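You operate a simulated robot arm through the tools that you are given. There is no shell and no other tool.

You run a simulated two-armed robot. Do the job below in one go: nothing can be reset, and whatever is moved stays where it is left.

TASK
Brush the dull end of the red-taped pipe bright at HI speed.
Fine: set the speed knob, switch the brush on, hold the end in the black ring till it shines, stand the pipe back in its pocket, switch off. Set down upright: what you pick out.
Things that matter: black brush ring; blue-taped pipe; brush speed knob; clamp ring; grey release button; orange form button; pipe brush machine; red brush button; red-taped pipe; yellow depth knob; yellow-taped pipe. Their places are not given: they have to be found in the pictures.

Only the result counts: the job must be done as asked and must still hold three seconds after the hand-in. Knocking over, shifting, dropping, spilling or breaking anything else fails it.

THE ROBOT
Two 7-joint arms with two-finger parallel grippers on one trunk that stands fixed in place. Base frame: the origin is at the foot of the trunk, x ahead of it, y to its left, z up; the work surface is at about z = 0.9. Units: m, degrees, N and s.
The left shoulder is at [0.052, 0.174, 1.26], the right one opposite. With the tool pointing down near the work surface each hand reaches from about 0.18 to 0.68 m from the base axis, measured 20 degrees to its own side. Payload 3.6 kg a hand.
The TCP of each hand is the grasp point between the finger pads, 0.03 m short of the fingertips. In the tool frame z runs along the fingers and y along their closing line. Largest opening 0.11 m; finger width 0.02, thickness 0.01; the body of the gripper, 0.048 by 0.112 m, starts 0.055 m behind the TCP.
Orientation is that of the tool frame in the base frame, as a unit quaternion [x, y, z, w]. With the fingers straight down and closing along the base's y, the tool's x points along the base's -x, its y along +y and its z along -z.

THE INTERFACE
- The arms move only by the tool nudge_tool. It takes "left_deltas", "right_deltas" or both (then of equal length, played together; a hand with none holds still); each is a list of rows, each an object (a shift or turn left out is 0, a gripper value left out holds the last) with "xyz": the shift along the tool's x, y, z in m, a list of three; "delta_rot": the turn, a rotation vector about the tool's x, y, z in degrees, a list of three; "hand": the gripper command, from -1 (shut) to 1 (fully open), values between in proportion. In form: [{"xyz": [tx, ty, tz], "delta_rot": [rx, ry, rz], "hand": hand}, ...]. A call has 1 to 20 rows; each row is the pose to reach, as a shift and turn from the pose commanded when the call began, along the tool's axes at that moment. A row lasts 0.2 s, in which the tool goes at most 0.05 m and 8.6 degrees; a call with a longer step from one row to the next is refused whole, and so is a gripper value outside its range. Where a pose cannot be reached the arm comes as near as it can. A force on the tool above 50 N (or 10 N above the force at the start of the call, whichever is more), or a blocked arm, ends the call early, and 0.2 s more pass. Each finger travels about 0.153 m/s and halts on what it meets, pressing with about 22 N; the grip force reading is that of the motor and also rises with nothing between the fingers. The clock runs only during rows and for 0.2 s after the last one: add rows that repeat a pose to give the fingers time. The reply holds the time, the measured pose of the TCP, the force on the tool along the base axes, the opening and the grip force, in the units named above and with some noise, with the torque about the TCP (base axes, N m) and any sound that the robot's microphone picked up.
- Cameras (640 x 400 px; columns grow to the right, rows downward): "scene" is now at [0.1292, 0.0369, 1.4279]; the picture's right is [0.41, -0.91, 0.00], its down [-0.57, -0.26, -0.78] and it looks along [0.71, 0.32, -0.63] (base axes); focal length 263 px, centre (320, 200). "left" rides on the left gripper at [0.072, -0.017, -0.103] in its tool frame; the picture's right is [0.23, 0.97, 0.00], its down [-0.76, 0.18, -0.62] and it looks along [-0.61, 0.14, 0.78] (tool axes); focal length 222 px, centre (320, 200). "right" rides on the right gripper at [0.073, 0.017, -0.103] in its tool frame; the picture's right is [-0.23, 0.97, 0.00], its down [-0.76, -0.18, -0.62] and it looks along [-0.61, -0.14, 0.78] (tool axes); focal length 222 px, centre (320, 200).
- snapshot(camera): a new picture of that camera. The clock stands still meanwhile.
- slide_trunk(by): slides the trunk up (or, below 0, down) by that many m; the arms and the scene camera ride with it, the base frame stays. It gives what a move gives, with no picture.
- turn_head(pan, tilt): turns the head with the scene camera to pan (to the left, within 86 degrees either way) and tilt (down, from -29 to 69), counted from straight ahead of the robot. It gives what a move gives.
- probe_pixels(camera, pixels): for up to 12 pixels [column, row] of the newest picture of that camera ("zoom" is the newest enlarged one), the place [x, y, z] in the base frame of the surface seen there, good to about 0.003 m. The clock stands still meanwhile.
- inspect(camera, box): a new picture of the part [left, top, right, bottom] of that camera's present view, enlarged. The clock stands still meanwhile.
- job_done(): hands the job in; it is judged then, once.

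Unless the task says otherwise, let go and move clear before handing in.

The tools are called after "Request:" as a command line: name --argument value ..., lists and objects as JSON in quotes. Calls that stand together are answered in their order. nudge_tool: Moves the arms, as the interface text tells. Its arguments: {"type":"object","properties":{"left_deltas":{"type":"array"},"right_deltas":{"type":"array"}},"required":[]} The other tools are called the same way: slide_trunk (by) slides the trunk up or down; turn_head (pan, tilt) turns the head that bears the scene camera; snapshot (camera) takes a picture; probe_pixels (camera, pixels) gives the place of the surface under pixels of a picture; inspect (camera, box) takes an enlarged picture of a part of a camera's view; job_done () hands the job in.

At the start:

```text
clock: 0.0
left_position: [0.3243, 0.4515, 1.2378]
left_tcp_rot: [0.001, 1.0, 0.0, 0.0]
left_force: [-1.1, 0.4, 0.4]
left_torque: [0.0, -0.03, 0.0]
left_opening: 0.1102
left_grip_force: 0.0
right_position: [0.4109, 0.028, 1.267]
right_tcp_rot: [0.001, 1.0, 0.0, -0.001]
right_force: [-0.1, -0.6, 0.1]
right_torque: [0.01, -0.01, 0.0]
right_opening: 0.11
right_grip_force: 0.1
trunk travel left (down, up): [-0.375, 0.388]
head pan, tilt: [24.2, 38.9]
```

scene: 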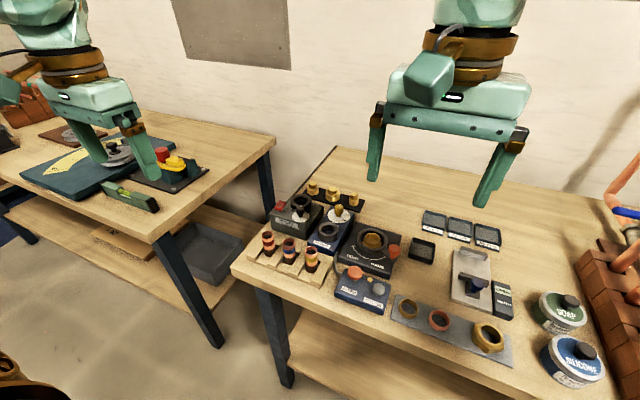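
right: 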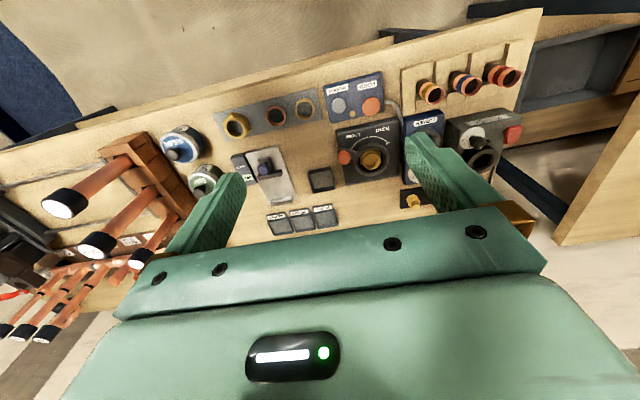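
left: 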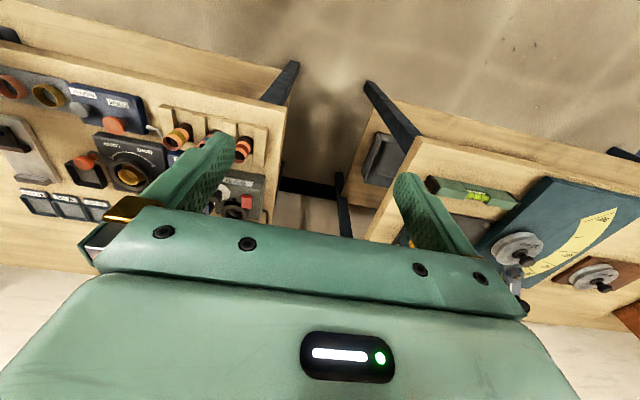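

The scene picture shows machines around pixels (260-400, 190-310) with three taped pipes at about (270-315, 235-265). I'll enlarge that area to identify the parts.

Request:
inspect --camera "scene" --box '[230, 170, 410, 320]'

Request:
inspect --camera "scene" --box '[240, 180, 340, 280]'

```text
2.67 times, centred on (320, 245) of scene
```

zoom: 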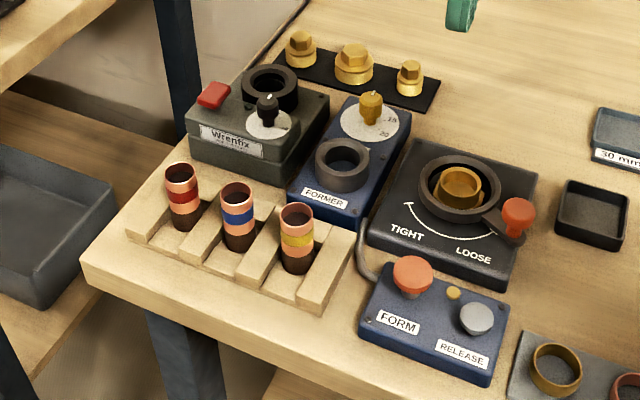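

```text
4.00 times, centred on (290, 230) of scene
```

zoom: 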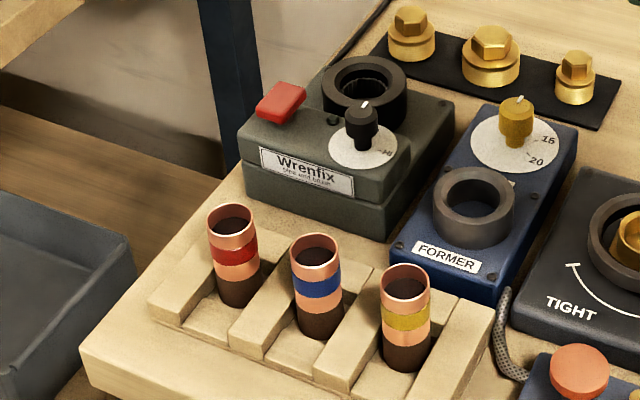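

The zoom shows the Wrenfix brush machine with a red button, black ring and black knob on a dial; the red-taped pipe stands in the left pocket with its dark (dull) end down. I'll zoom in closer and probe the places.

Request:
probe_pixels --camera "zoom" --pixels '[[233, 225], [235, 212], [234, 255], [238, 290], [282, 100], [365, 110], [362, 145], [365, 68], [330, 90], [400, 90], [365, 100], [260, 150]]'

Request:
inspect --camera "scene" --box '[295, 190, 355, 230]'

Request:
inspect --camera "scene" --box '[265, 185, 335, 235]'

```text
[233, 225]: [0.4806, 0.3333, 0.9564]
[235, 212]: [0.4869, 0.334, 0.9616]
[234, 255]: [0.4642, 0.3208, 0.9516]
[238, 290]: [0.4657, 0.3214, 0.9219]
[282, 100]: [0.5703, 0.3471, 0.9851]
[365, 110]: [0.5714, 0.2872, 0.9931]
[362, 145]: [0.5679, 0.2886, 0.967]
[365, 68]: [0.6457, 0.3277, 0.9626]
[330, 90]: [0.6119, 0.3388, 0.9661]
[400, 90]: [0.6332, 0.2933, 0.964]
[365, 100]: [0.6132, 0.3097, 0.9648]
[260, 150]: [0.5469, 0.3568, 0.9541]
```

```text
10.00 times, centred on (325, 210) of scene
```

zoom: 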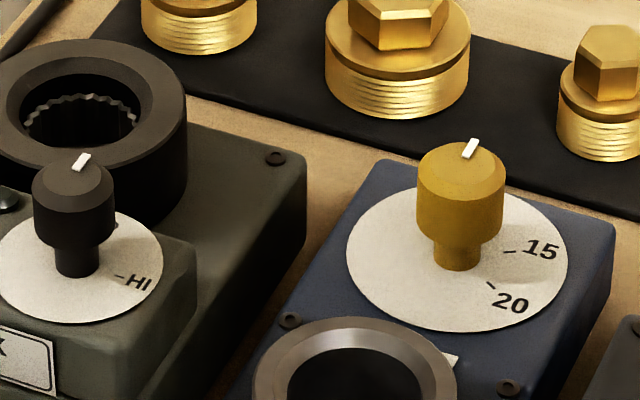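

```text
8.00 times, centred on (300, 210) of scene
```

zoom: 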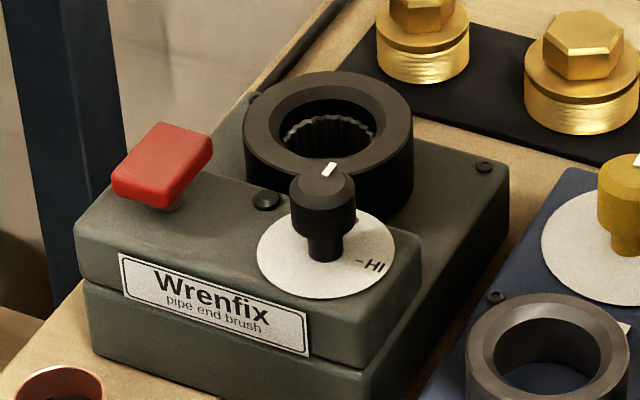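

The knob's dial has a HI mark visible at its right (zoom (375, 265)); the rest of the dial is hidden behind the knob. I'll bring the left hand over the machine, well above it, for a look from above.

Request:
nudge_tool --left_deltas '[{"xyz": [-0.02, -0.03, 0.015]}, {"xyz": [-0.045, -0.06, 0.03]}, {"xyz": [-0.07, -0.09, 0.045]}, {"xyz": [-0.095, -0.12, 0.06]}, {"xyz": [-0.115, -0.15, 0.075]}, {"xyz": [-0.126, -0.17, 0.088]}, {"xyz": [-0.126, -0.17, 0.088]}]'

Request:
snapshot --camera "left"

Request:
inspect --camera "left" --box '[260, 130, 380, 205]'

```text
clock: 1.6
left_position: [0.4525, 0.2803, 1.1494]
left_tcp_rot: [0.001, 1.0, 0.0, 0.001]
left_force: [0.1, 0.9, -0.1]
left_torque: [0.04, 0.01, 0.0]
left_opening: 0.1101
left_grip_force: 0.1
right_position: [0.4103, 0.0279, 1.2663]
right_tcp_rot: [0.0, 1.0, 0.0, 0.001]
right_force: [0.0, 0.4, -0.9]
right_torque: [-0.03, 0.0, 0.01]
right_opening: 0.1098
right_grip_force: 0.0
trunk travel left (down, up): [-0.375, 0.388]
head pan, tilt: [24.2, 38.9]
```

```text
taken
```

left: 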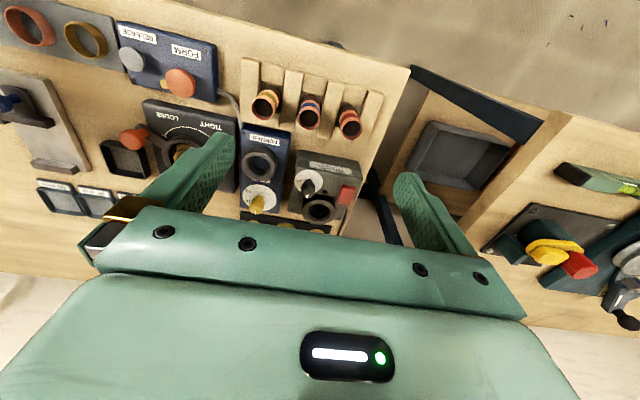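

```text
5.33 times, centred on (320, 168) of left
```

zoom: 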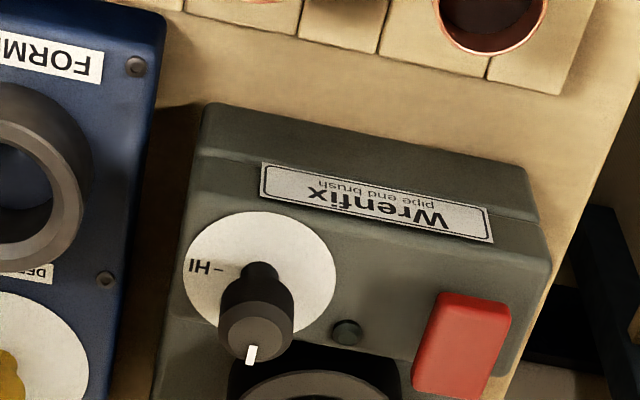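

The left camera looks from the robot's side so the knob still hides the dial's back. I'll move the left hand 0.15 m further out to look straight down at the dial.

Request:
nudge_tool --left_deltas '[{"xyz": [-0.03, 0, 0]}, {"xyz": [-0.06, 0, 0]}, {"xyz": [-0.09, 0.0, 0]}, {"xyz": [-0.12, 0.0, 0]}, {"xyz": [-0.15, 0, 0]}, {"xyz": [-0.15, 0, 0]}]'

Request:
snapshot --camera "left"

Request:
inspect --camera "left" --box '[260, 40, 380, 115]'

```text
clock: 3.0
left_position: [0.5872, 0.2853, 1.1494]
left_tcp_rot: [0.0, 1.0, 0.001, 0.0]
left_force: [-0.4, -0.2, 0.1]
left_torque: [0.01, -0.01, 0.02]
left_opening: 0.1103
left_grip_force: 0.0
left hand out of reach, approached as far as the arm can: row 5, 6
right_position: [0.41, 0.0279, 1.2673]
right_tcp_rot: [0.0, 1.0, 0.0, 0.0]
right_force: [-0.4, 1.0, 0.0]
right_torque: [0.03, 0.01, -0.01]
right_opening: 0.1102
right_grip_force: 0.0
trunk travel left (down, up): [-0.375, 0.388]
head pan, tilt: [24.2, 38.9]
```

```text
taken
```

left: 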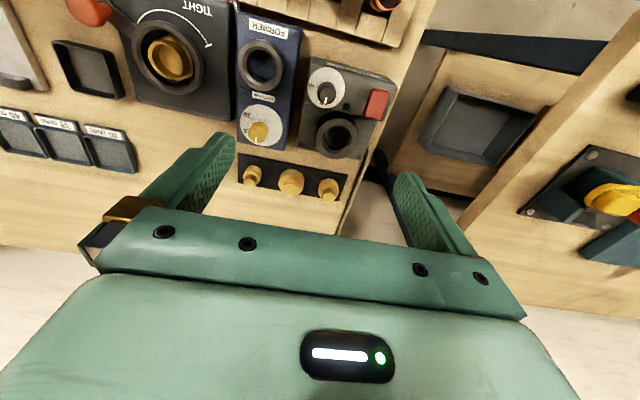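

```text
5.33 times, centred on (320, 78) of left
```

zoom: 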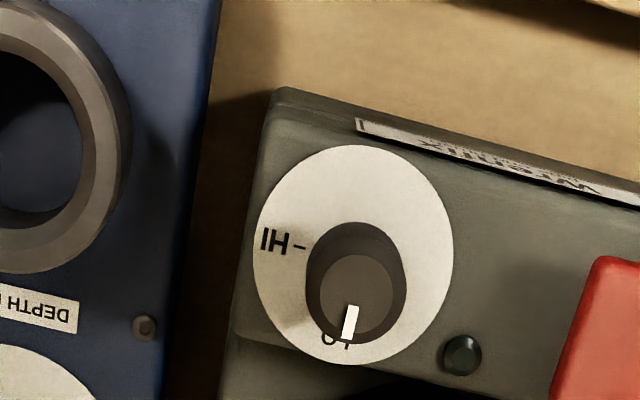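

From above the dial shows HI at the left (zoom (275, 240)) and the white pointer over the other mark (LO) at (347, 338). I'll probe these places in the zoom and look at the rest of the machine.

Request:
probe_pixels --camera "zoom" --pixels '[[302, 247], [262, 240], [350, 155], [258, 255], [448, 255], [352, 308], [347, 334], [330, 300], [390, 290], [358, 290], [461, 355], [290, 280]]'

Request:
inspect --camera "left" --box '[300, 60, 340, 100]'

Request:
inspect --camera "left" --box '[290, 60, 400, 170]'

```text
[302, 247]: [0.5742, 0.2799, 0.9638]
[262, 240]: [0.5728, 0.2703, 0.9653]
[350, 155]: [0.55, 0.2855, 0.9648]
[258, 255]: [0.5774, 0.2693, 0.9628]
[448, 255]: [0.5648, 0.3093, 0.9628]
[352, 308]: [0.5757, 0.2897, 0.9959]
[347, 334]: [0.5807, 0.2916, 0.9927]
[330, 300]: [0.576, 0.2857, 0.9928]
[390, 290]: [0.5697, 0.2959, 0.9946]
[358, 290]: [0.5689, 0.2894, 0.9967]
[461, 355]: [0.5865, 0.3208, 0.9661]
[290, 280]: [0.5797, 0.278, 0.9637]
```

```text
10.00 times, centred on (320, 80) of left
```

zoom: 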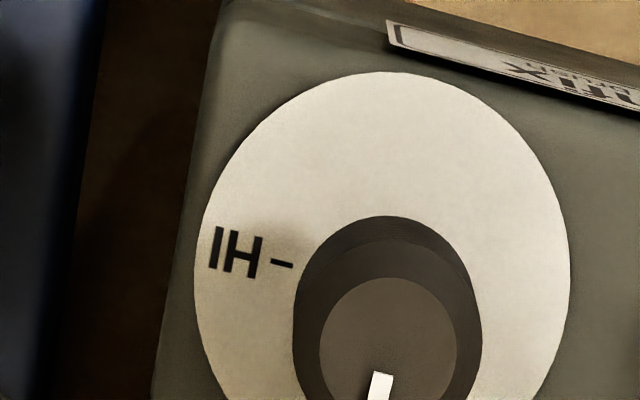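

```text
3.64 times, centred on (345, 115) of left
```

zoom: 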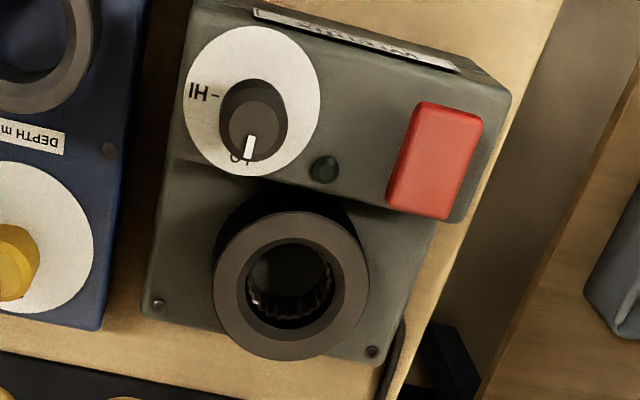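

The brush ring top is at zoom (290, 270), with bristles inside, and the red rocker at (435, 160). I'll probe the dial rim, ring rim and red button to fix their centres and heights.

Request:
probe_pixels --camera "zoom" --pixels '[[188, 100], [316, 100], [252, 32], [230, 172], [275, 168], [225, 280], [358, 280], [291, 217], [290, 350], [248, 270], [335, 268], [291, 310]]'

Request:
probe_pixels --camera "zoom" --pixels '[[425, 110], [480, 125], [395, 200], [440, 213], [410, 140], [455, 170], [435, 160], [325, 168], [180, 170], [470, 205], [200, 250], [400, 250]]'

```text
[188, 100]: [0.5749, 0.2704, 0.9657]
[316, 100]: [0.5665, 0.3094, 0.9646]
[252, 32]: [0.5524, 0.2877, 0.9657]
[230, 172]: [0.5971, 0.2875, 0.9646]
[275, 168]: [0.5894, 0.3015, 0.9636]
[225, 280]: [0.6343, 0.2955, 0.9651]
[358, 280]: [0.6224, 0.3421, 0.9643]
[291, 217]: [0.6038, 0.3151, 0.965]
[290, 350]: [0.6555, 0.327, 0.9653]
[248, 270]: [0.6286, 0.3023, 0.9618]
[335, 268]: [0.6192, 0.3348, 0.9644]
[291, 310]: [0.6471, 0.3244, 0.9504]
```

```text
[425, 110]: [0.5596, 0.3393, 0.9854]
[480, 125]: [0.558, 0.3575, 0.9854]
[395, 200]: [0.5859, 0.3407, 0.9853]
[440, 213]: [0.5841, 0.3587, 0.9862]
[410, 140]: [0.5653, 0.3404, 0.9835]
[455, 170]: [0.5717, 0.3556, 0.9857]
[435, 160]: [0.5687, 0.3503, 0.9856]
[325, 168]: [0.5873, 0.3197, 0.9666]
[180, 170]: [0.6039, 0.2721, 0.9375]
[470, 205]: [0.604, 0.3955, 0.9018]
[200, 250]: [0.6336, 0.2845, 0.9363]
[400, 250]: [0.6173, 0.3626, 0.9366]
```

Ring centre comes out near (0.629, 0.320) with its top at z 0.965, the dial centre near (0.571, 0.290), the knob top at 0.996 and the red button at (0.571, 0.349) with its top at 0.985. Next I'll probe the neighbouring former and the pipe rack, so the hand can be kept clear of them.

Request:
probe_pixels --camera "left" --pixels '[[258, 130], [262, 62], [240, 62], [290, 20], [282, 108], [252, 176], [291, 183], [328, 188], [382, 6]]'

Request:
inspect --camera "scene" --box '[250, 220, 330, 270]'

```text
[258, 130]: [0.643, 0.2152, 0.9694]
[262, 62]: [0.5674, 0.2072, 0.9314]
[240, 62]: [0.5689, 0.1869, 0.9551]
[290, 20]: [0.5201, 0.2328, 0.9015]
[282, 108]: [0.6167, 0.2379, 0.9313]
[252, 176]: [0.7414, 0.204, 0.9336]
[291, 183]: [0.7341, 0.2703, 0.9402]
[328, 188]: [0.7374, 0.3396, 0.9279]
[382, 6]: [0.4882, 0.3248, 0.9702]
```

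```text
8.00 times, centred on (290, 245) of scene
```

zoom: 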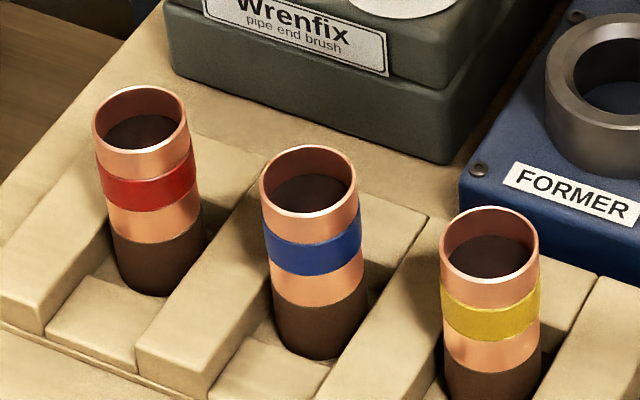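

The red-taped pipe (zoom (145, 190)) stands in the leftmost slot between wooden ridges. I'll probe its rim, sides and the slot.

Request:
probe_pixels --camera "zoom" --pixels '[[97, 115], [186, 112], [140, 90], [143, 152], [148, 185], [155, 225], [160, 270], [155, 293], [100, 335], [190, 330], [40, 280], [230, 260]]'

Request:
probe_pixels --camera "zoom" --pixels '[[265, 180], [354, 178], [308, 150], [312, 212], [30, 250], [100, 190], [150, 310], [220, 200], [210, 140], [240, 300]]'

```text
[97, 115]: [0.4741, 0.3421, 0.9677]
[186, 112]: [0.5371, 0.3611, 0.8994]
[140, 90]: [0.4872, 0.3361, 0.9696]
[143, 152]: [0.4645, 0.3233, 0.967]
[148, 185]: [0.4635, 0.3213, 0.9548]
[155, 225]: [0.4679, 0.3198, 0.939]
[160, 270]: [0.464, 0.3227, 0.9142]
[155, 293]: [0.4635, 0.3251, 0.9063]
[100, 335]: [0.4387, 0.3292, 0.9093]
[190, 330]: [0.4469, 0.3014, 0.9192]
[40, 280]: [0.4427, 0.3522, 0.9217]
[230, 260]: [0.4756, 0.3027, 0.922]
```

```text
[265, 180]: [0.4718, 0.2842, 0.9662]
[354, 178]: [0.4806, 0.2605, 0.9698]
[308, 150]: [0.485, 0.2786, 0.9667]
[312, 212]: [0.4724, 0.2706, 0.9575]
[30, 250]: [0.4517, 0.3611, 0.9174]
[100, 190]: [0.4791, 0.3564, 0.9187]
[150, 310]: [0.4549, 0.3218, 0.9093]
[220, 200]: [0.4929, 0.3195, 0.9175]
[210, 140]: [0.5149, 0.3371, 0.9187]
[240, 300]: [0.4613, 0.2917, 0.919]
```

The pipe is about 0.062 long and 0.025 across, centred near (0.476, 0.330), top z 0.968; the blue one is 0.058 away. Now I'll bring the left hand over the speed knob, half closed and pre-turned −42° so it has room to turn clockwise.

Request:
nudge_tool --left_deltas '[{"xyz": [0.006, 0.0, 0.01], "delta_rot": [0, 0, -8.4], "hand": -0.27}, {"xyz": [0.012, 0.0, 0.02], "delta_rot": [0, 0, -16.8], "hand": -0.27}, {"xyz": [0.018, 0.0, 0.03], "delta_rot": [0, 0, -25.2], "hand": -0.27}, {"xyz": [0.024, 0.0, 0.04], "delta_rot": [0, 0, -33.6], "hand": -0.27}, {"xyz": [0.03, 0.0, 0.05], "delta_rot": [0, 0, -42], "hand": -0.27}, {"xyz": [0.03, 0.0, 0.05], "delta_rot": [0, 0, -42], "hand": -0.27}]'

Request:
snapshot --camera "left"

Request:
snapshot --camera "scene"

```text
clock: 4.4
left_position: [0.5572, 0.2853, 1.099]
left_tcp_rot: [-0.359, 0.933, 0.0, 0.0]
left_force: [-0.6, 0.2, -0.2]
left_torque: [0.0, 0.0, 0.02]
left_opening: 0.0402
left_grip_force: 0.1
right_position: [0.4115, 0.0279, 1.2676]
right_tcp_rot: [0.0, 1.0, 0.001, -0.001]
right_force: [0.3, -0.2, 0.4]
right_torque: [-0.02, 0.01, 0.0]
right_opening: 0.11
right_grip_force: 0.1
trunk travel left (down, up): [-0.375, 0.388]
head pan, tilt: [24.2, 38.9]
```

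```text
taken
```

left: 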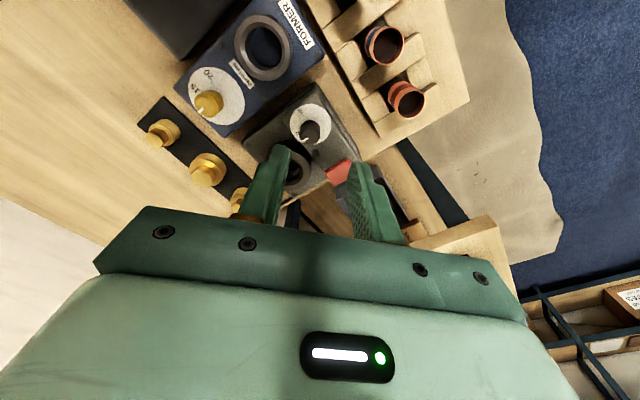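

```text
taken
```

scene: 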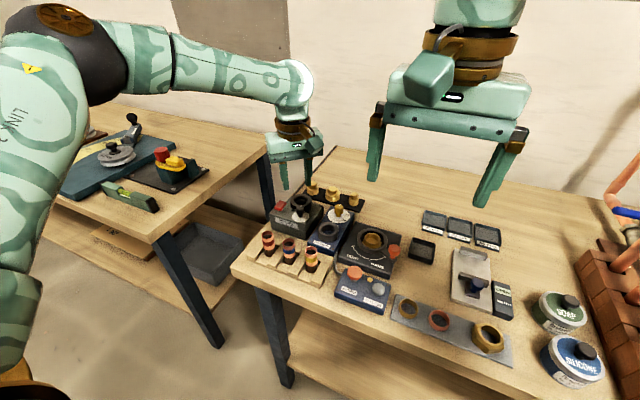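

The hand is at (0.557, 0.285, 1.099), turned −42°, opening 0.040. I'll shift it over the knob (0.571, 0.2895) and come down to z 1.04, then check the alignment in the picture.

Request:
nudge_tool --left_deltas '[{"xyz": [-0.013, -0.0061, 0.0]}, {"xyz": [-0.013, -0.0061, 0.03]}, {"xyz": [-0.013, -0.0061, 0.059]}, {"xyz": [-0.013, -0.0061, 0.059]}]'

Request:
snapshot --camera "left"

Request:
inspect --camera "scene" --box '[265, 165, 345, 215]'

```text
clock: 5.4
left_position: [0.5688, 0.2897, 1.0415]
left_tcp_rot: [-0.357, 0.934, -0.001, 0.001]
left_force: [-1.2, -0.1, 1.1]
left_torque: [0.01, 0.04, 0.01]
left_opening: 0.0402
left_grip_force: 0.1
right_position: [0.4114, 0.0264, 1.2673]
right_tcp_rot: [0.001, 1.0, 0.0, 0.001]
right_force: [-0.5, -0.5, -0.1]
right_torque: [-0.02, 0.03, 0.01]
right_opening: 0.1101
right_grip_force: 0.1
trunk travel left (down, up): [-0.375, 0.388]
head pan, tilt: [24.2, 38.9]
```

```text
taken
```

left: 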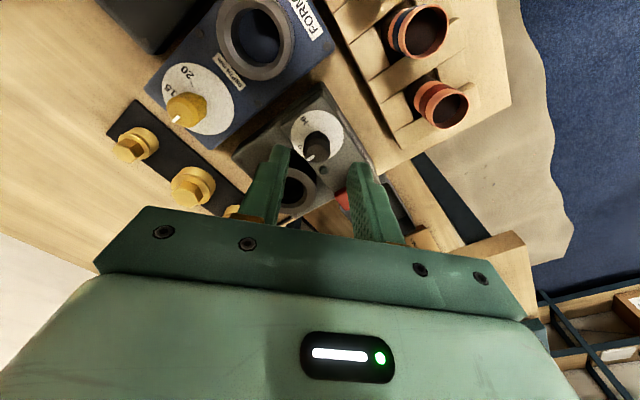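

```text
8.00 times, centred on (305, 190) of scene
```

zoom: 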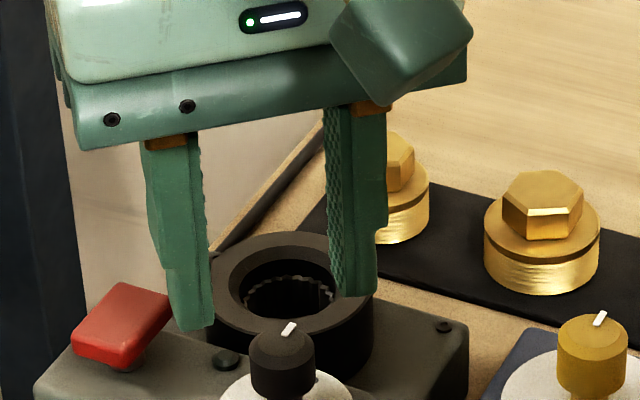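

The knob appears at about (315, 150) between the fingers in the left picture, close to where it should be. I'll zoom in and probe it to refine the centring.

Request:
inspect --camera "left" --box '[280, 100, 360, 180]'

```text
5.00 times, centred on (320, 140) of left
```

zoom: 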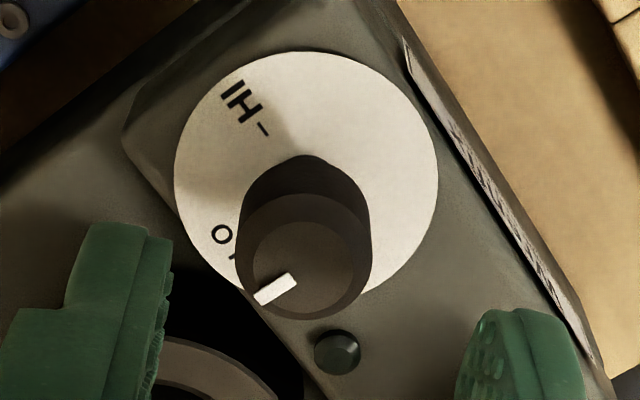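

Request:
probe_pixels --camera "zoom" --pixels '[[305, 255], [245, 245], [366, 245], [310, 205], [305, 300], [260, 294], [290, 280], [262, 130], [232, 256], [220, 235], [180, 180], [435, 180]]'

```text
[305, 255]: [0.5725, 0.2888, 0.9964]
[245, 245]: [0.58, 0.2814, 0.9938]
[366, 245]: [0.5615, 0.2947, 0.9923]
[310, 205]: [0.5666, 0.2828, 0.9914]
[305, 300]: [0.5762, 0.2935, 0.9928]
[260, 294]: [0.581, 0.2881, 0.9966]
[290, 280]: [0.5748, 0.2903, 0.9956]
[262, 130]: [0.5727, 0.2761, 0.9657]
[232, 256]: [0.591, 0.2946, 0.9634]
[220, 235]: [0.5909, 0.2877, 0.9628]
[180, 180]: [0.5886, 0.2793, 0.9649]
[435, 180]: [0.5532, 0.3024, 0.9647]
```

The knob centre works out near (0.5716, 0.2888), so I need about −2.5 mm along tool y. HI lies about 90° clockwise from the present pointer. I'll centre, come down to TCP z ≈ 1.009 and close on the knob.

Request:
nudge_tool --left_deltas '[{"xyz": [-0.0015, -0.0025, 0.0]}, {"xyz": [-0.0015, -0.0025, 0.018]}, {"xyz": [-0.0015, -0.0025, 0.032]}, {"xyz": [-0.0015, -0.0025, 0.032]}, {"xyz": [-0.0015, -0.0025, 0.032], "hand": -0.6}, {"xyz": [-0.0015, -0.0025, 0.032], "hand": -1}, {"xyz": [-0.0015, -0.0025, 0.032], "hand": -1}]'

Request:
inspect --camera "left" --box '[260, 120, 380, 220]'

Request:
inspect --camera "scene" --box '[265, 165, 345, 215]'

```text
clock: 7.0
left_position: [0.5633, 0.2865, 1.0155]
left_tcp_rot: [-0.359, 0.933, -0.004, 0.001]
left_force: [23.0, -39.1, -5.2]
left_torque: [-1.34, -0.14, -0.48]
left_opening: 0.0295
left_grip_force: 22.1
left hand out of reach, approached as far as the arm can: row 1, 2, 3, 4, 5, 6, 7
right_position: [0.4144, 0.0243, 1.2657]
right_tcp_rot: [-0.001, 1.0, 0.002, -0.001]
right_force: [0.1, 0.1, 0.2]
right_torque: [-0.01, 0.0, 0.03]
right_opening: 0.1101
right_grip_force: 0.1
trunk travel left (down, up): [-0.375, 0.388]
head pan, tilt: [24.2, 38.9]
```

```text
4.00 times, centred on (320, 170) of left
```

zoom: 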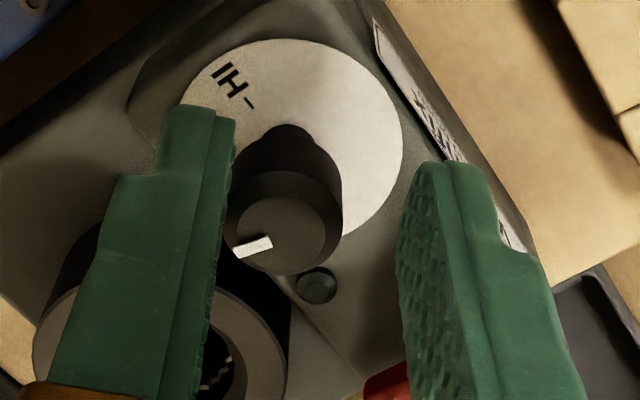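

```text
8.00 times, centred on (305, 190) of scene
```

zoom: 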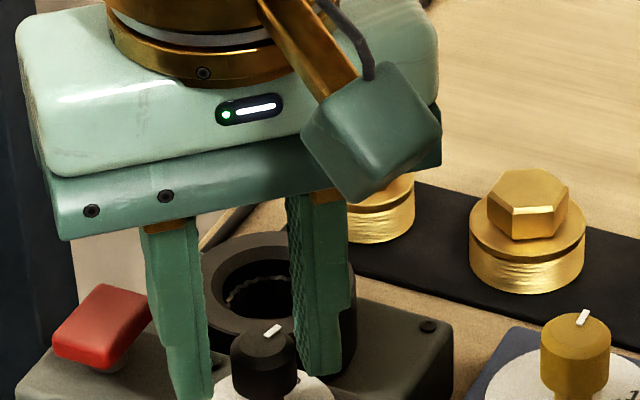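

The arm ran out of reach here (TCP stopped at (0.563, 0.287), one finger leaning on the knob), so I'll open the fingers and lift off. After that I'll lower the trunk to gain reach.

Request:
nudge_tool --left_deltas '[{"xyz": [0, 0, 0], "hand": -0.15}, {"xyz": [0, 0, 0], "hand": -0.15}, {"xyz": [0, 0, -0.03], "hand": -0.15}, {"xyz": [0, 0, -0.07], "hand": -0.15}, {"xyz": [0, 0, -0.07], "hand": -0.15}]'

Request:
inspect --camera "scene" --box '[265, 165, 345, 215]'

```text
clock: 8.2
left_position: [0.5591, 0.2955, 1.0869]
left_tcp_rot: [-0.358, 0.934, 0.0, 0.0]
left_force: [0.2, -0.7, 0.7]
left_torque: [-0.01, 0.02, -0.03]
left_opening: 0.0466
left_grip_force: 0.1
right_position: [0.4116, 0.0297, 1.2674]
right_tcp_rot: [-0.001, 1.0, 0.001, -0.001]
right_force: [-0.2, 0.0, 0.6]
right_torque: [-0.04, 0.01, -0.01]
right_opening: 0.11
right_grip_force: 0.1
trunk travel left (down, up): [-0.375, 0.388]
head pan, tilt: [24.2, 38.9]
```

```text
8.00 times, centred on (305, 190) of scene
```

zoom: 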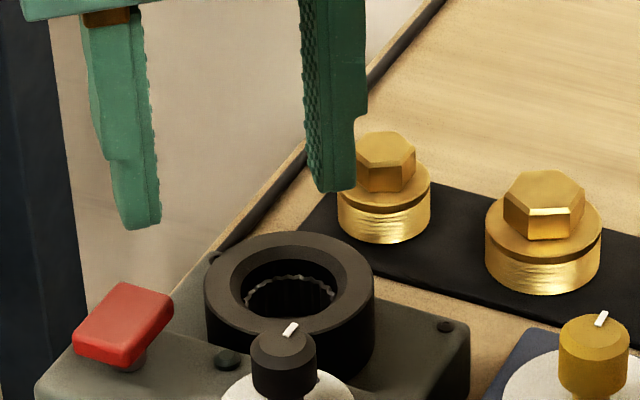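

The knob and pipe machine are undisturbed and the pointer still shows LO. I'll raise the hand 0.1 m and then slide the trunk down to gain horizontal reach at table height.

Request:
nudge_tool --left_deltas '[{"xyz": [0, 0, -0.04]}, {"xyz": [0, 0, -0.08]}, {"xyz": [0, 0, -0.11]}, {"xyz": [0, 0, -0.11]}]'

```text
clock: 9.2
left_position: [0.56, 0.2941, 1.1961]
left_tcp_rot: [-0.358, 0.934, 0.001, -0.001]
left_force: [-0.1, -0.5, -0.4]
left_torque: [-0.04, -0.02, -0.02]
left_opening: 0.0466
left_grip_force: 0.0
right_position: [0.411, 0.0282, 1.2666]
right_tcp_rot: [0.0, 1.0, 0.0, -0.001]
right_force: [0.5, -0.2, 0.4]
right_torque: [0.02, 0.01, 0.0]
right_opening: 0.1102
right_grip_force: 0.0
trunk travel left (down, up): [-0.375, 0.388]
head pan, tilt: [24.2, 38.9]
```

The hand is clear at z 1.196, so I'll slide the trunk down 0.10 m.

Request:
slide_trunk --by -0.1

Request:
snapshot --camera "scene"

```text
clock: 10.5
left_position: [0.5595, 0.2934, 1.0967]
left_tcp_rot: [-0.358, 0.934, -0.001, 0.0]
left_force: [0.4, 1.0, 0.8]
left_torque: [-0.03, -0.01, 0.02]
left_opening: 0.047
left_grip_force: 0.1
right_position: [0.4095, 0.0281, 1.1682]
right_tcp_rot: [0.0, 1.0, 0.0, 0.0]
right_force: [-1.0, 0.3, 0.7]
right_torque: [0.02, -0.03, 0.02]
right_opening: 0.1097
right_grip_force: 0.2
trunk travel left (down, up): [-0.275, 0.488]
head pan, tilt: [24.2, 38.9]
```

```text
taken
```

scene: 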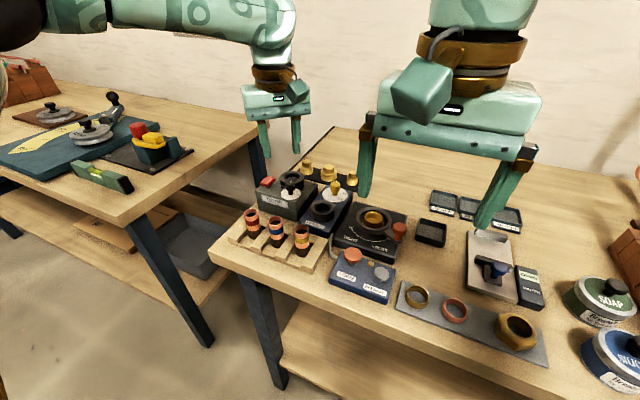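

The trunk is down 0.1 m and the hand sits at (0.5595, 0.2934, 1.097). I'll move above the knob again and check that the arm now reaches it.

Request:
nudge_tool --left_deltas '[{"xyz": [-0.003, -0.0055, 0.0], "hand": -0.2}, {"xyz": [-0.0059, -0.0115, 0.02], "hand": -0.2}, {"xyz": [-0.0059, -0.0115, 0.04], "hand": -0.2}, {"xyz": [-0.0059, -0.0115, 0.05], "hand": -0.2}, {"xyz": [-0.0059, -0.0115, 0.05], "hand": -0.2}]'

Request:
inspect --camera "left" --box '[280, 100, 360, 180]'

```text
clock: 11.7
left_position: [0.5722, 0.2897, 1.0457]
left_tcp_rot: [-0.357, 0.934, 0.0, 0.0]
left_force: [-0.1, 0.0, 0.6]
left_torque: [0.02, 0.0, 0.0]
left_opening: 0.044
left_grip_force: 0.0
right_position: [0.4111, 0.0272, 1.1675]
right_tcp_rot: [0.0, 1.0, 0.0, -0.002]
right_force: [-0.4, -0.3, 0.5]
right_torque: [-0.04, 0.01, 0.0]
right_opening: 0.1101
right_grip_force: 0.0
trunk travel left (down, up): [-0.275, 0.488]
head pan, tilt: [24.2, 38.9]
```

```text
5.00 times, centred on (320, 140) of left
```

zoom: 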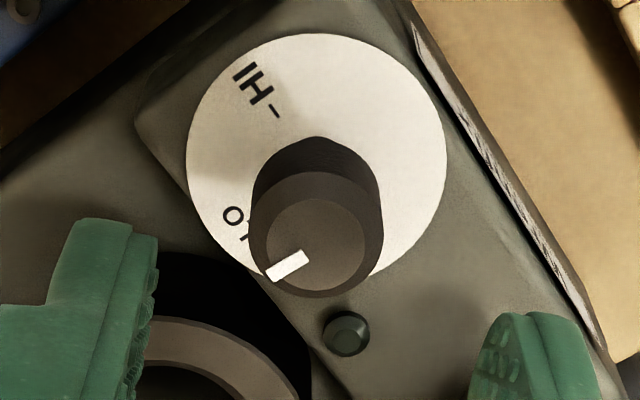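

The knob is now centred between the fingers (zoom (315, 240)) and reachable. I'll descend to z ≈ 1.009 and close on it.

Request:
nudge_tool --left_deltas '[{"xyz": [0.001, -0.0007, 0.015]}, {"xyz": [0.001, -0.0007, 0.03]}, {"xyz": [0.001, -0.0007, 0.0365]}, {"xyz": [0.001, -0.0007, 0.0365]}, {"xyz": [0.001, -0.0007, 0.0365], "hand": -0.5}, {"xyz": [0.001, -0.0007, 0.0365], "hand": -1}, {"xyz": [0.001, -0.0007, 0.0365], "hand": -1}]'

Request:
inspect --camera "left" --box '[260, 120, 380, 220]'

```text
clock: 13.3
left_position: [0.5721, 0.2884, 1.0086]
left_tcp_rot: [-0.358, 0.934, 0.0, 0.0]
left_force: [-1.9, 0.0, -1.7]
left_torque: [-0.05, -0.41, 0.0]
left_opening: 0.0207
left_grip_force: 44.7
right_position: [0.4112, 0.0284, 1.168]
right_tcp_rot: [-0.001, 1.0, 0.0, -0.001]
right_force: [-1.1, 0.8, -0.3]
right_torque: [0.0, 0.02, 0.02]
right_opening: 0.11
right_grip_force: 0.0
trunk travel left (down, up): [-0.275, 0.488]
head pan, tilt: [24.2, 38.9]
```

```text
4.00 times, centred on (320, 170) of left
```

zoom: 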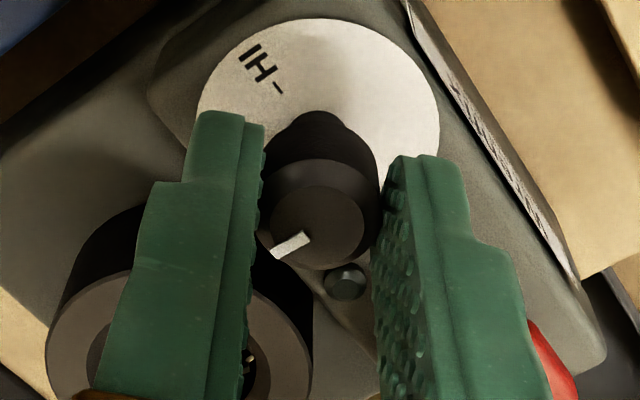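

The fingers hold the knob (opening 0.0207, grip 44.7 N). Now I'll turn it clockwise by 88° toward HI.

Request:
nudge_tool --left_deltas '[{"delta_rot": [0, 0, 8]}, {"delta_rot": [0, 0, 16]}, {"delta_rot": [0, 0, 24]}, {"delta_rot": [0, 0, 32]}, {"delta_rot": [0, 0, 40]}, {"delta_rot": [0, 0, 48]}, {"delta_rot": [0, 0, 56]}, {"delta_rot": [0, 0, 64]}, {"delta_rot": [0, 0, 72]}, {"delta_rot": [0, 0, 80]}, {"delta_rot": [0, 0, 86]}, {"delta_rot": [0, 0, 86]}]'

Request:
inspect --camera "left" --box '[260, 120, 380, 220]'

Request:
inspect --camera "scene" --box '[245, 160, 345, 220]'

```text
clock: 15.9
left_position: [0.5716, 0.291, 1.0084]
left_tcp_rot: [0.376, 0.926, 0.0, 0.0]
left_force: [-5.6, 12.3, -3.8]
left_torque: [1.0, 0.22, 0.03]
left_opening: 0.0203
left_grip_force: 45.2
right_position: [0.4104, 0.0294, 1.1673]
right_tcp_rot: [0.0, 1.0, 0.0, 0.001]
right_force: [-0.1, 0.3, 0.4]
right_torque: [0.03, -0.01, 0.04]
right_opening: 0.1103
right_grip_force: 0.0
trunk travel left (down, up): [-0.275, 0.488]
head pan, tilt: [24.2, 38.9]
```

```text
4.00 times, centred on (320, 170) of left
```

zoom: 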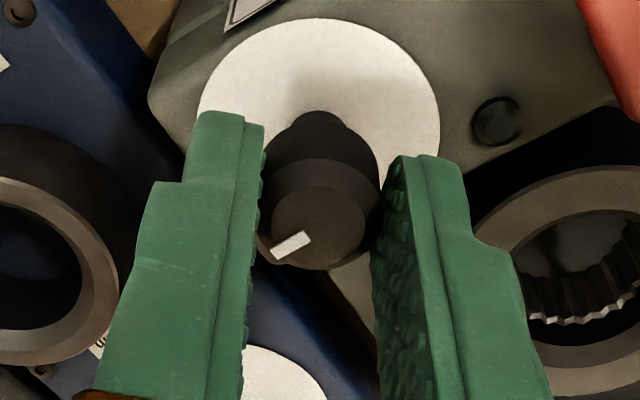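

```text
6.40 times, centred on (295, 190) of scene
```

zoom: 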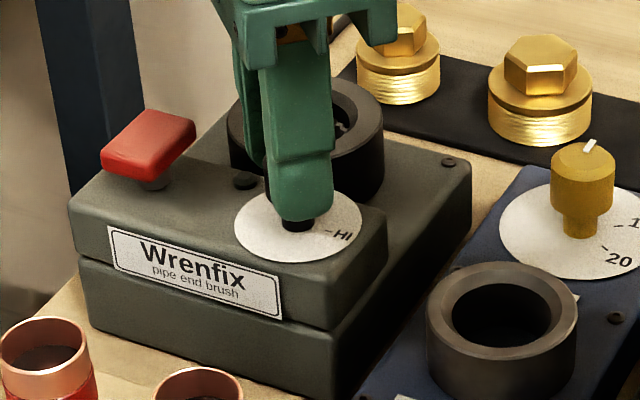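

The knob turned with the hand by 86°. I'll open, lift clear and look at the pointer against the HI mark.

Request:
nudge_tool --left_deltas '[{"hand": -0.2}, {"hand": -0.2}, {"xyz": [0, 0, -0.03]}, {"xyz": [0, 0, -0.06]}, {"xyz": [0, 0, -0.06]}]'

Request:
inspect --camera "left" --box '[280, 90, 360, 170]'

Request:
inspect --camera "scene" --box '[265, 175, 325, 215]'

```text
clock: 17.1
left_position: [0.5729, 0.2886, 1.0702]
left_tcp_rot: [0.376, 0.927, 0.0, -0.001]
left_force: [-1.0, 0.7, -0.1]
left_torque: [0.01, 0.01, -0.03]
left_opening: 0.0439
left_grip_force: 0.0
right_position: [0.4119, 0.0269, 1.1661]
right_tcp_rot: [0.0, 1.0, 0.0, -0.001]
right_force: [0.8, 0.9, -0.1]
right_torque: [0.01, 0.04, 0.01]
right_opening: 0.1099
right_grip_force: 0.0
trunk travel left (down, up): [-0.275, 0.488]
head pan, tilt: [24.2, 38.9]
```

```text
5.00 times, centred on (320, 130) of left
```

zoom: 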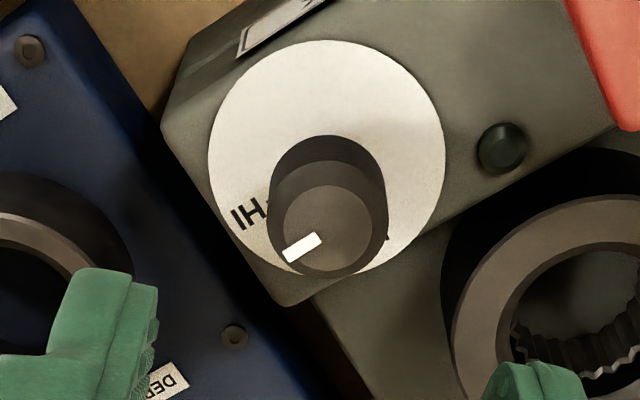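

```text
10.00 times, centred on (295, 195) of scene
```

zoom: 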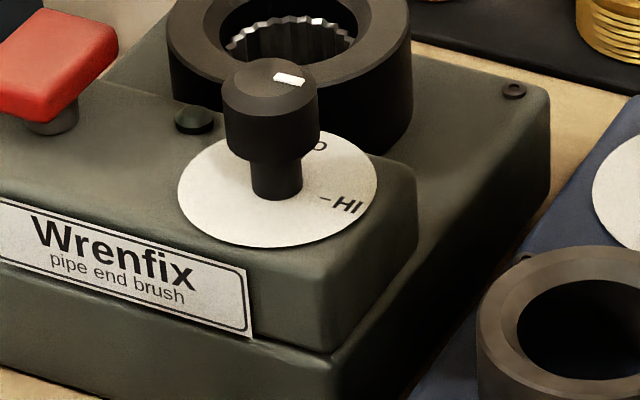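

Calculated from the left picture, the pointer is at about −89° and the HI mark at −89°, so the knob sits on HI. Now I'll turn the hand back square, close the fingers, and go above the red button at (0.571, 0.349).

Request:
nudge_tool --left_deltas '[{"xyz": [0.007, 0.007, -0.005], "delta_rot": [0, 0, -7.4], "hand": -1}, {"xyz": [0.0144, 0.0139, -0.005], "delta_rot": [0, 0, -14.8], "hand": -1}, {"xyz": [0.0216, 0.0208, -0.005], "delta_rot": [0, 0, -22.1], "hand": -1}, {"xyz": [0.0288, 0.0277, -0.005], "delta_rot": [0, 0, -29.5], "hand": -1}, {"xyz": [0.036, 0.0347, -0.005], "delta_rot": [0, 0, -36.9], "hand": -1}, {"xyz": [0.0432, 0.0416, -0.005], "delta_rot": [0, 0, -44.2], "hand": -1}, {"xyz": [0.0432, 0.0416, -0.005], "delta_rot": [0, 0, -44.2], "hand": -1}]'

Request:
inspect --camera "left" --box '[260, 90, 380, 190]'

Request:
inspect --camera "scene" --box '[245, 160, 345, 220]'

```text
clock: 18.7
left_position: [0.5695, 0.348, 1.0747]
left_tcp_rot: [-0.002, 1.0, 0.0, 0.0]
left_force: [1.0, 0.1, -0.9]
left_torque: [-0.03, 0.02, -0.01]
left_opening: 0.0
left_grip_force: 21.7
right_position: [0.412, 0.0276, 1.1674]
right_tcp_rot: [0.0, 1.0, 0.001, -0.001]
right_force: [-0.4, 0.0, 0.4]
right_torque: [0.03, -0.01, 0.0]
right_opening: 0.11
right_grip_force: 0.2
trunk travel left (down, up): [-0.275, 0.488]
head pan, tilt: [24.2, 38.9]
```

```text
4.00 times, centred on (320, 140) of left
```

zoom: 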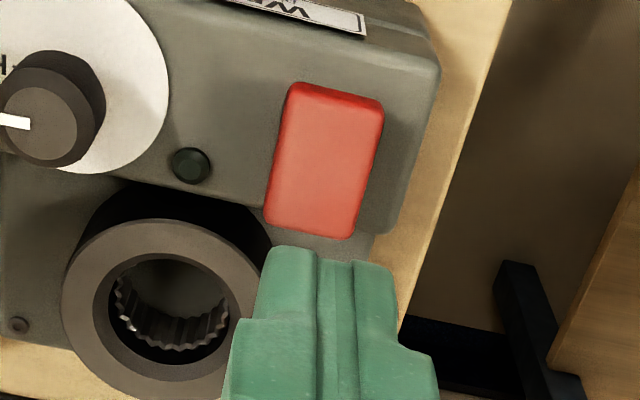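

```text
6.40 times, centred on (295, 190) of scene
```

zoom: 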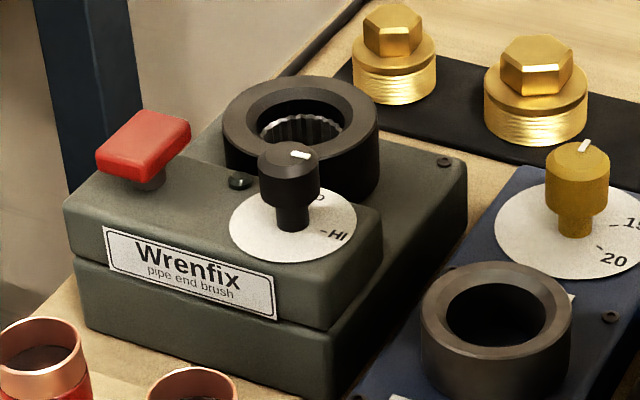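

The closed fingertips are over the red button (its centre computes to (0.570, 0.348), top z 0.985). I'll press down in small steps and listen.

Request:
nudge_tool --left_deltas '[{"xyz": [0, 0, 0.03]}, {"xyz": [0, 0, 0.05]}, {"xyz": [0, 0, 0.057]}, {"xyz": [0, 0, 0.06]}, {"xyz": [0, 0, 0.063]}, {"xyz": [0, 0, 0.065]}, {"xyz": [0, 0, 0.065]}]'

Request:
inspect --camera "scene" --box '[245, 160, 345, 220]'

```text
clock: 20.3
left_position: [0.569, 0.3508, 1.0098]
left_tcp_rot: [-0.001, 1.0, -0.001, 0.0]
left_force: [0.7, 1.4, 2.8]
left_torque: [0.05, -0.01, 0.03]
left_opening: 0.0
left_grip_force: 22.4
right_position: [0.4101, 0.0278, 1.1677]
right_tcp_rot: [0.0, 1.0, 0.0, -0.001]
right_force: [-0.1, -0.2, -0.1]
right_torque: [0.02, -0.02, 0.0]
right_opening: 0.1099
right_grip_force: 0.0
trunk travel left (down, up): [-0.275, 0.488]
head pan, tilt: [24.2, 38.9]
heard: click
```

```text
6.40 times, centred on (295, 190) of scene
```

zoom: 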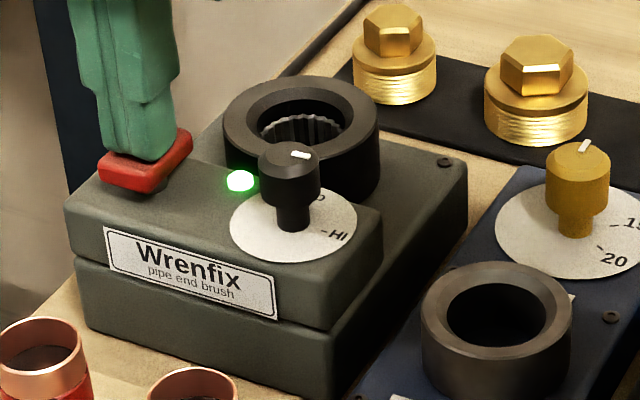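

A click was heard and the lamp (zoom (240, 180)) is glowing green. I'll lift off and confirm that it stays on.

Request:
nudge_tool --left_deltas '[{"xyz": [0, 0, -0.02]}, {"xyz": [0, 0, -0.05]}, {"xyz": [0, 0, -0.09]}, {"xyz": [0, 0, -0.09]}]'

Request:
inspect --camera "scene" --box '[245, 160, 345, 220]'

```text
clock: 21.3
left_position: [0.5714, 0.3478, 1.0995]
left_tcp_rot: [-0.001, 1.0, 0.0, 0.0]
left_force: [0.2, -0.1, 0.5]
left_torque: [0.01, -0.02, 0.04]
left_opening: 0.0
left_grip_force: 22.2
right_position: [0.412, 0.028, 1.1668]
right_tcp_rot: [-0.001, 1.0, 0.0, -0.001]
right_force: [0.5, 0.9, 0.0]
right_torque: [-0.03, 0.01, 0.0]
right_opening: 0.11
right_grip_force: 0.0
trunk travel left (down, up): [-0.275, 0.488]
head pan, tilt: [24.2, 38.9]
```

```text
6.40 times, centred on (295, 190) of scene
```

zoom: 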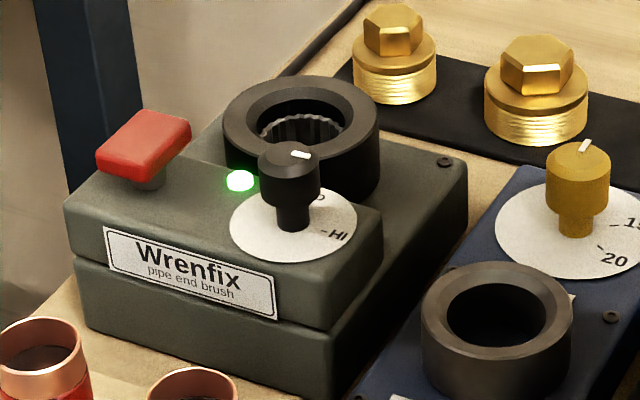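

The lamp stays lit, so the brush is running. I'll test whether the arm can reach the ring centre (0.629, 0.320) pointing straight down, staying high at z ≈ 1.05.

Request:
nudge_tool --left_deltas '[{"xyz": [-0.02, -0.01, 0.01]}, {"xyz": [-0.04, -0.02, 0.025]}, {"xyz": [-0.058, -0.028, 0.04]}, {"xyz": [-0.058, -0.028, 0.05]}, {"xyz": [-0.058, -0.028, 0.05]}]'

Request:
snapshot --camera "left"

```text
clock: 22.5
left_position: [0.6283, 0.3212, 1.0487]
left_tcp_rot: [-0.002, 1.0, 0.001, 0.0]
left_force: [0.3, -0.3, -0.8]
left_torque: [-0.01, 0.02, 0.02]
left_opening: 0.0
left_grip_force: 21.5
right_position: [0.4112, 0.0267, 1.1674]
right_tcp_rot: [0.0, 1.0, 0.0, 0.0]
right_force: [-0.1, -0.1, 0.0]
right_torque: [0.02, 0.02, 0.0]
right_opening: 0.1098
right_grip_force: 0.2
trunk travel left (down, up): [-0.275, 0.488]
head pan, tilt: [24.2, 38.9]
```

```text
taken
```

left: 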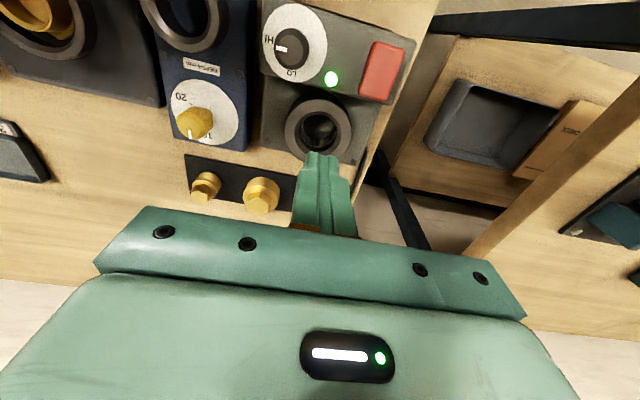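

The arm reaches the ring pointing down, and the left picture shows the ring at (318, 130). I'll zoom for a precise ring centre and a check of the pointer against HI.

Request:
inspect --camera "left" --box '[260, 0, 380, 75]'

Request:
inspect --camera "left" --box '[270, 90, 370, 165]'

```text
5.33 times, centred on (320, 38) of left
```

zoom: 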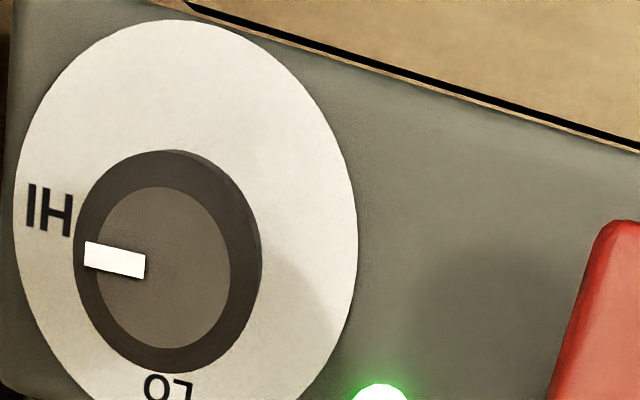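

```text
5.33 times, centred on (320, 128) of left
```

zoom: 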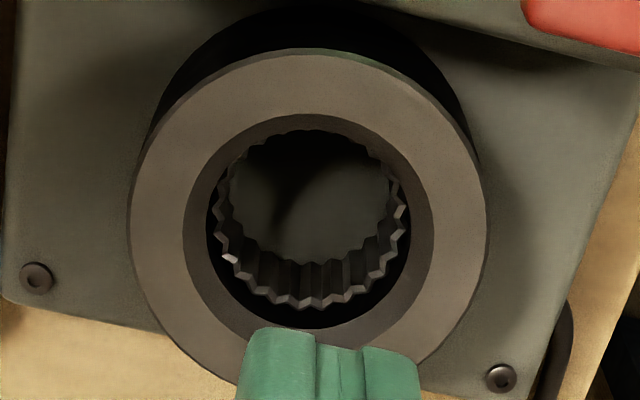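

The ring centre computes to (0.6297, 0.3187), and the pointer sits within about 4° of HI (LO is 90° away). Now I'll go up and back to hover over the red-taped pipe at (0.476, 0.330), fingers opened to 0.044.

Request:
nudge_tool --left_deltas '[{"xyz": [0, 0, -0.03]}, {"xyz": [0.02, 0, -0.05]}, {"xyz": [0.06, 0.003, -0.055]}, {"xyz": [0.1, 0.006, -0.055]}, {"xyz": [0.13, 0.009, -0.04], "hand": -0.2}, {"xyz": [0.152, 0.009, -0.02], "hand": -0.2}, {"xyz": [0.152, 0.009, 0.0], "hand": -0.2}, {"xyz": [0.152, 0.009, 0.0], "hand": -0.2}]'

Request:
snapshot --camera "left"

Request:
inspect --camera "left" --box '[270, 95, 370, 170]'

```text
clock: 24.3
left_position: [0.4753, 0.3299, 1.0496]
left_tcp_rot: [-0.001, 1.0, 0.0, 0.0]
left_force: [0.5, 0.0, 0.2]
left_torque: [0.02, 0.0, -0.02]
left_opening: 0.0437
left_grip_force: 0.0
right_position: [0.411, 0.0278, 1.1668]
right_tcp_rot: [0.0, 1.0, 0.0, 0.0]
right_force: [-0.7, -0.3, 0.7]
right_torque: [0.02, -0.05, -0.01]
right_opening: 0.1099
right_grip_force: 0.1
trunk travel left (down, up): [-0.275, 0.488]
head pan, tilt: [24.2, 38.9]
```

```text
taken
```

left: 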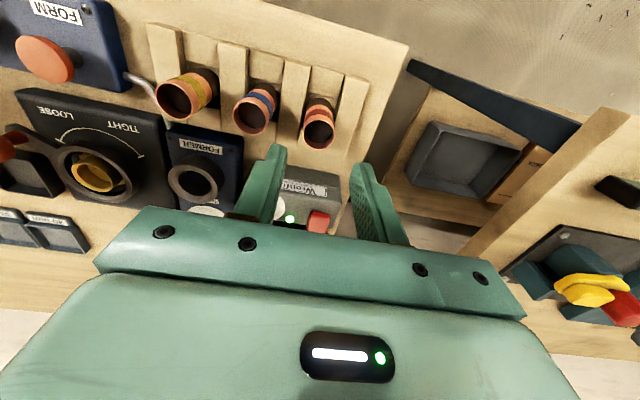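

```text
5.33 times, centred on (320, 132) of left
```

zoom: 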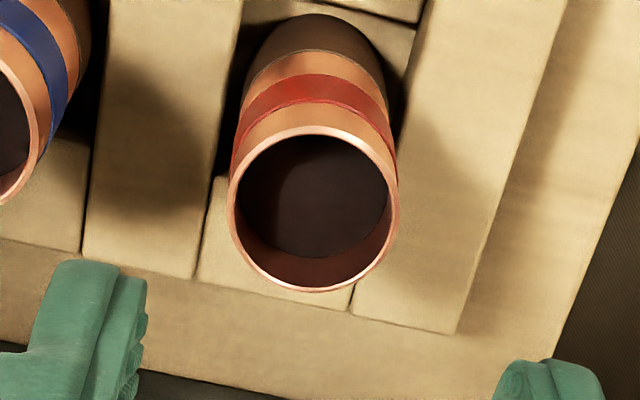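

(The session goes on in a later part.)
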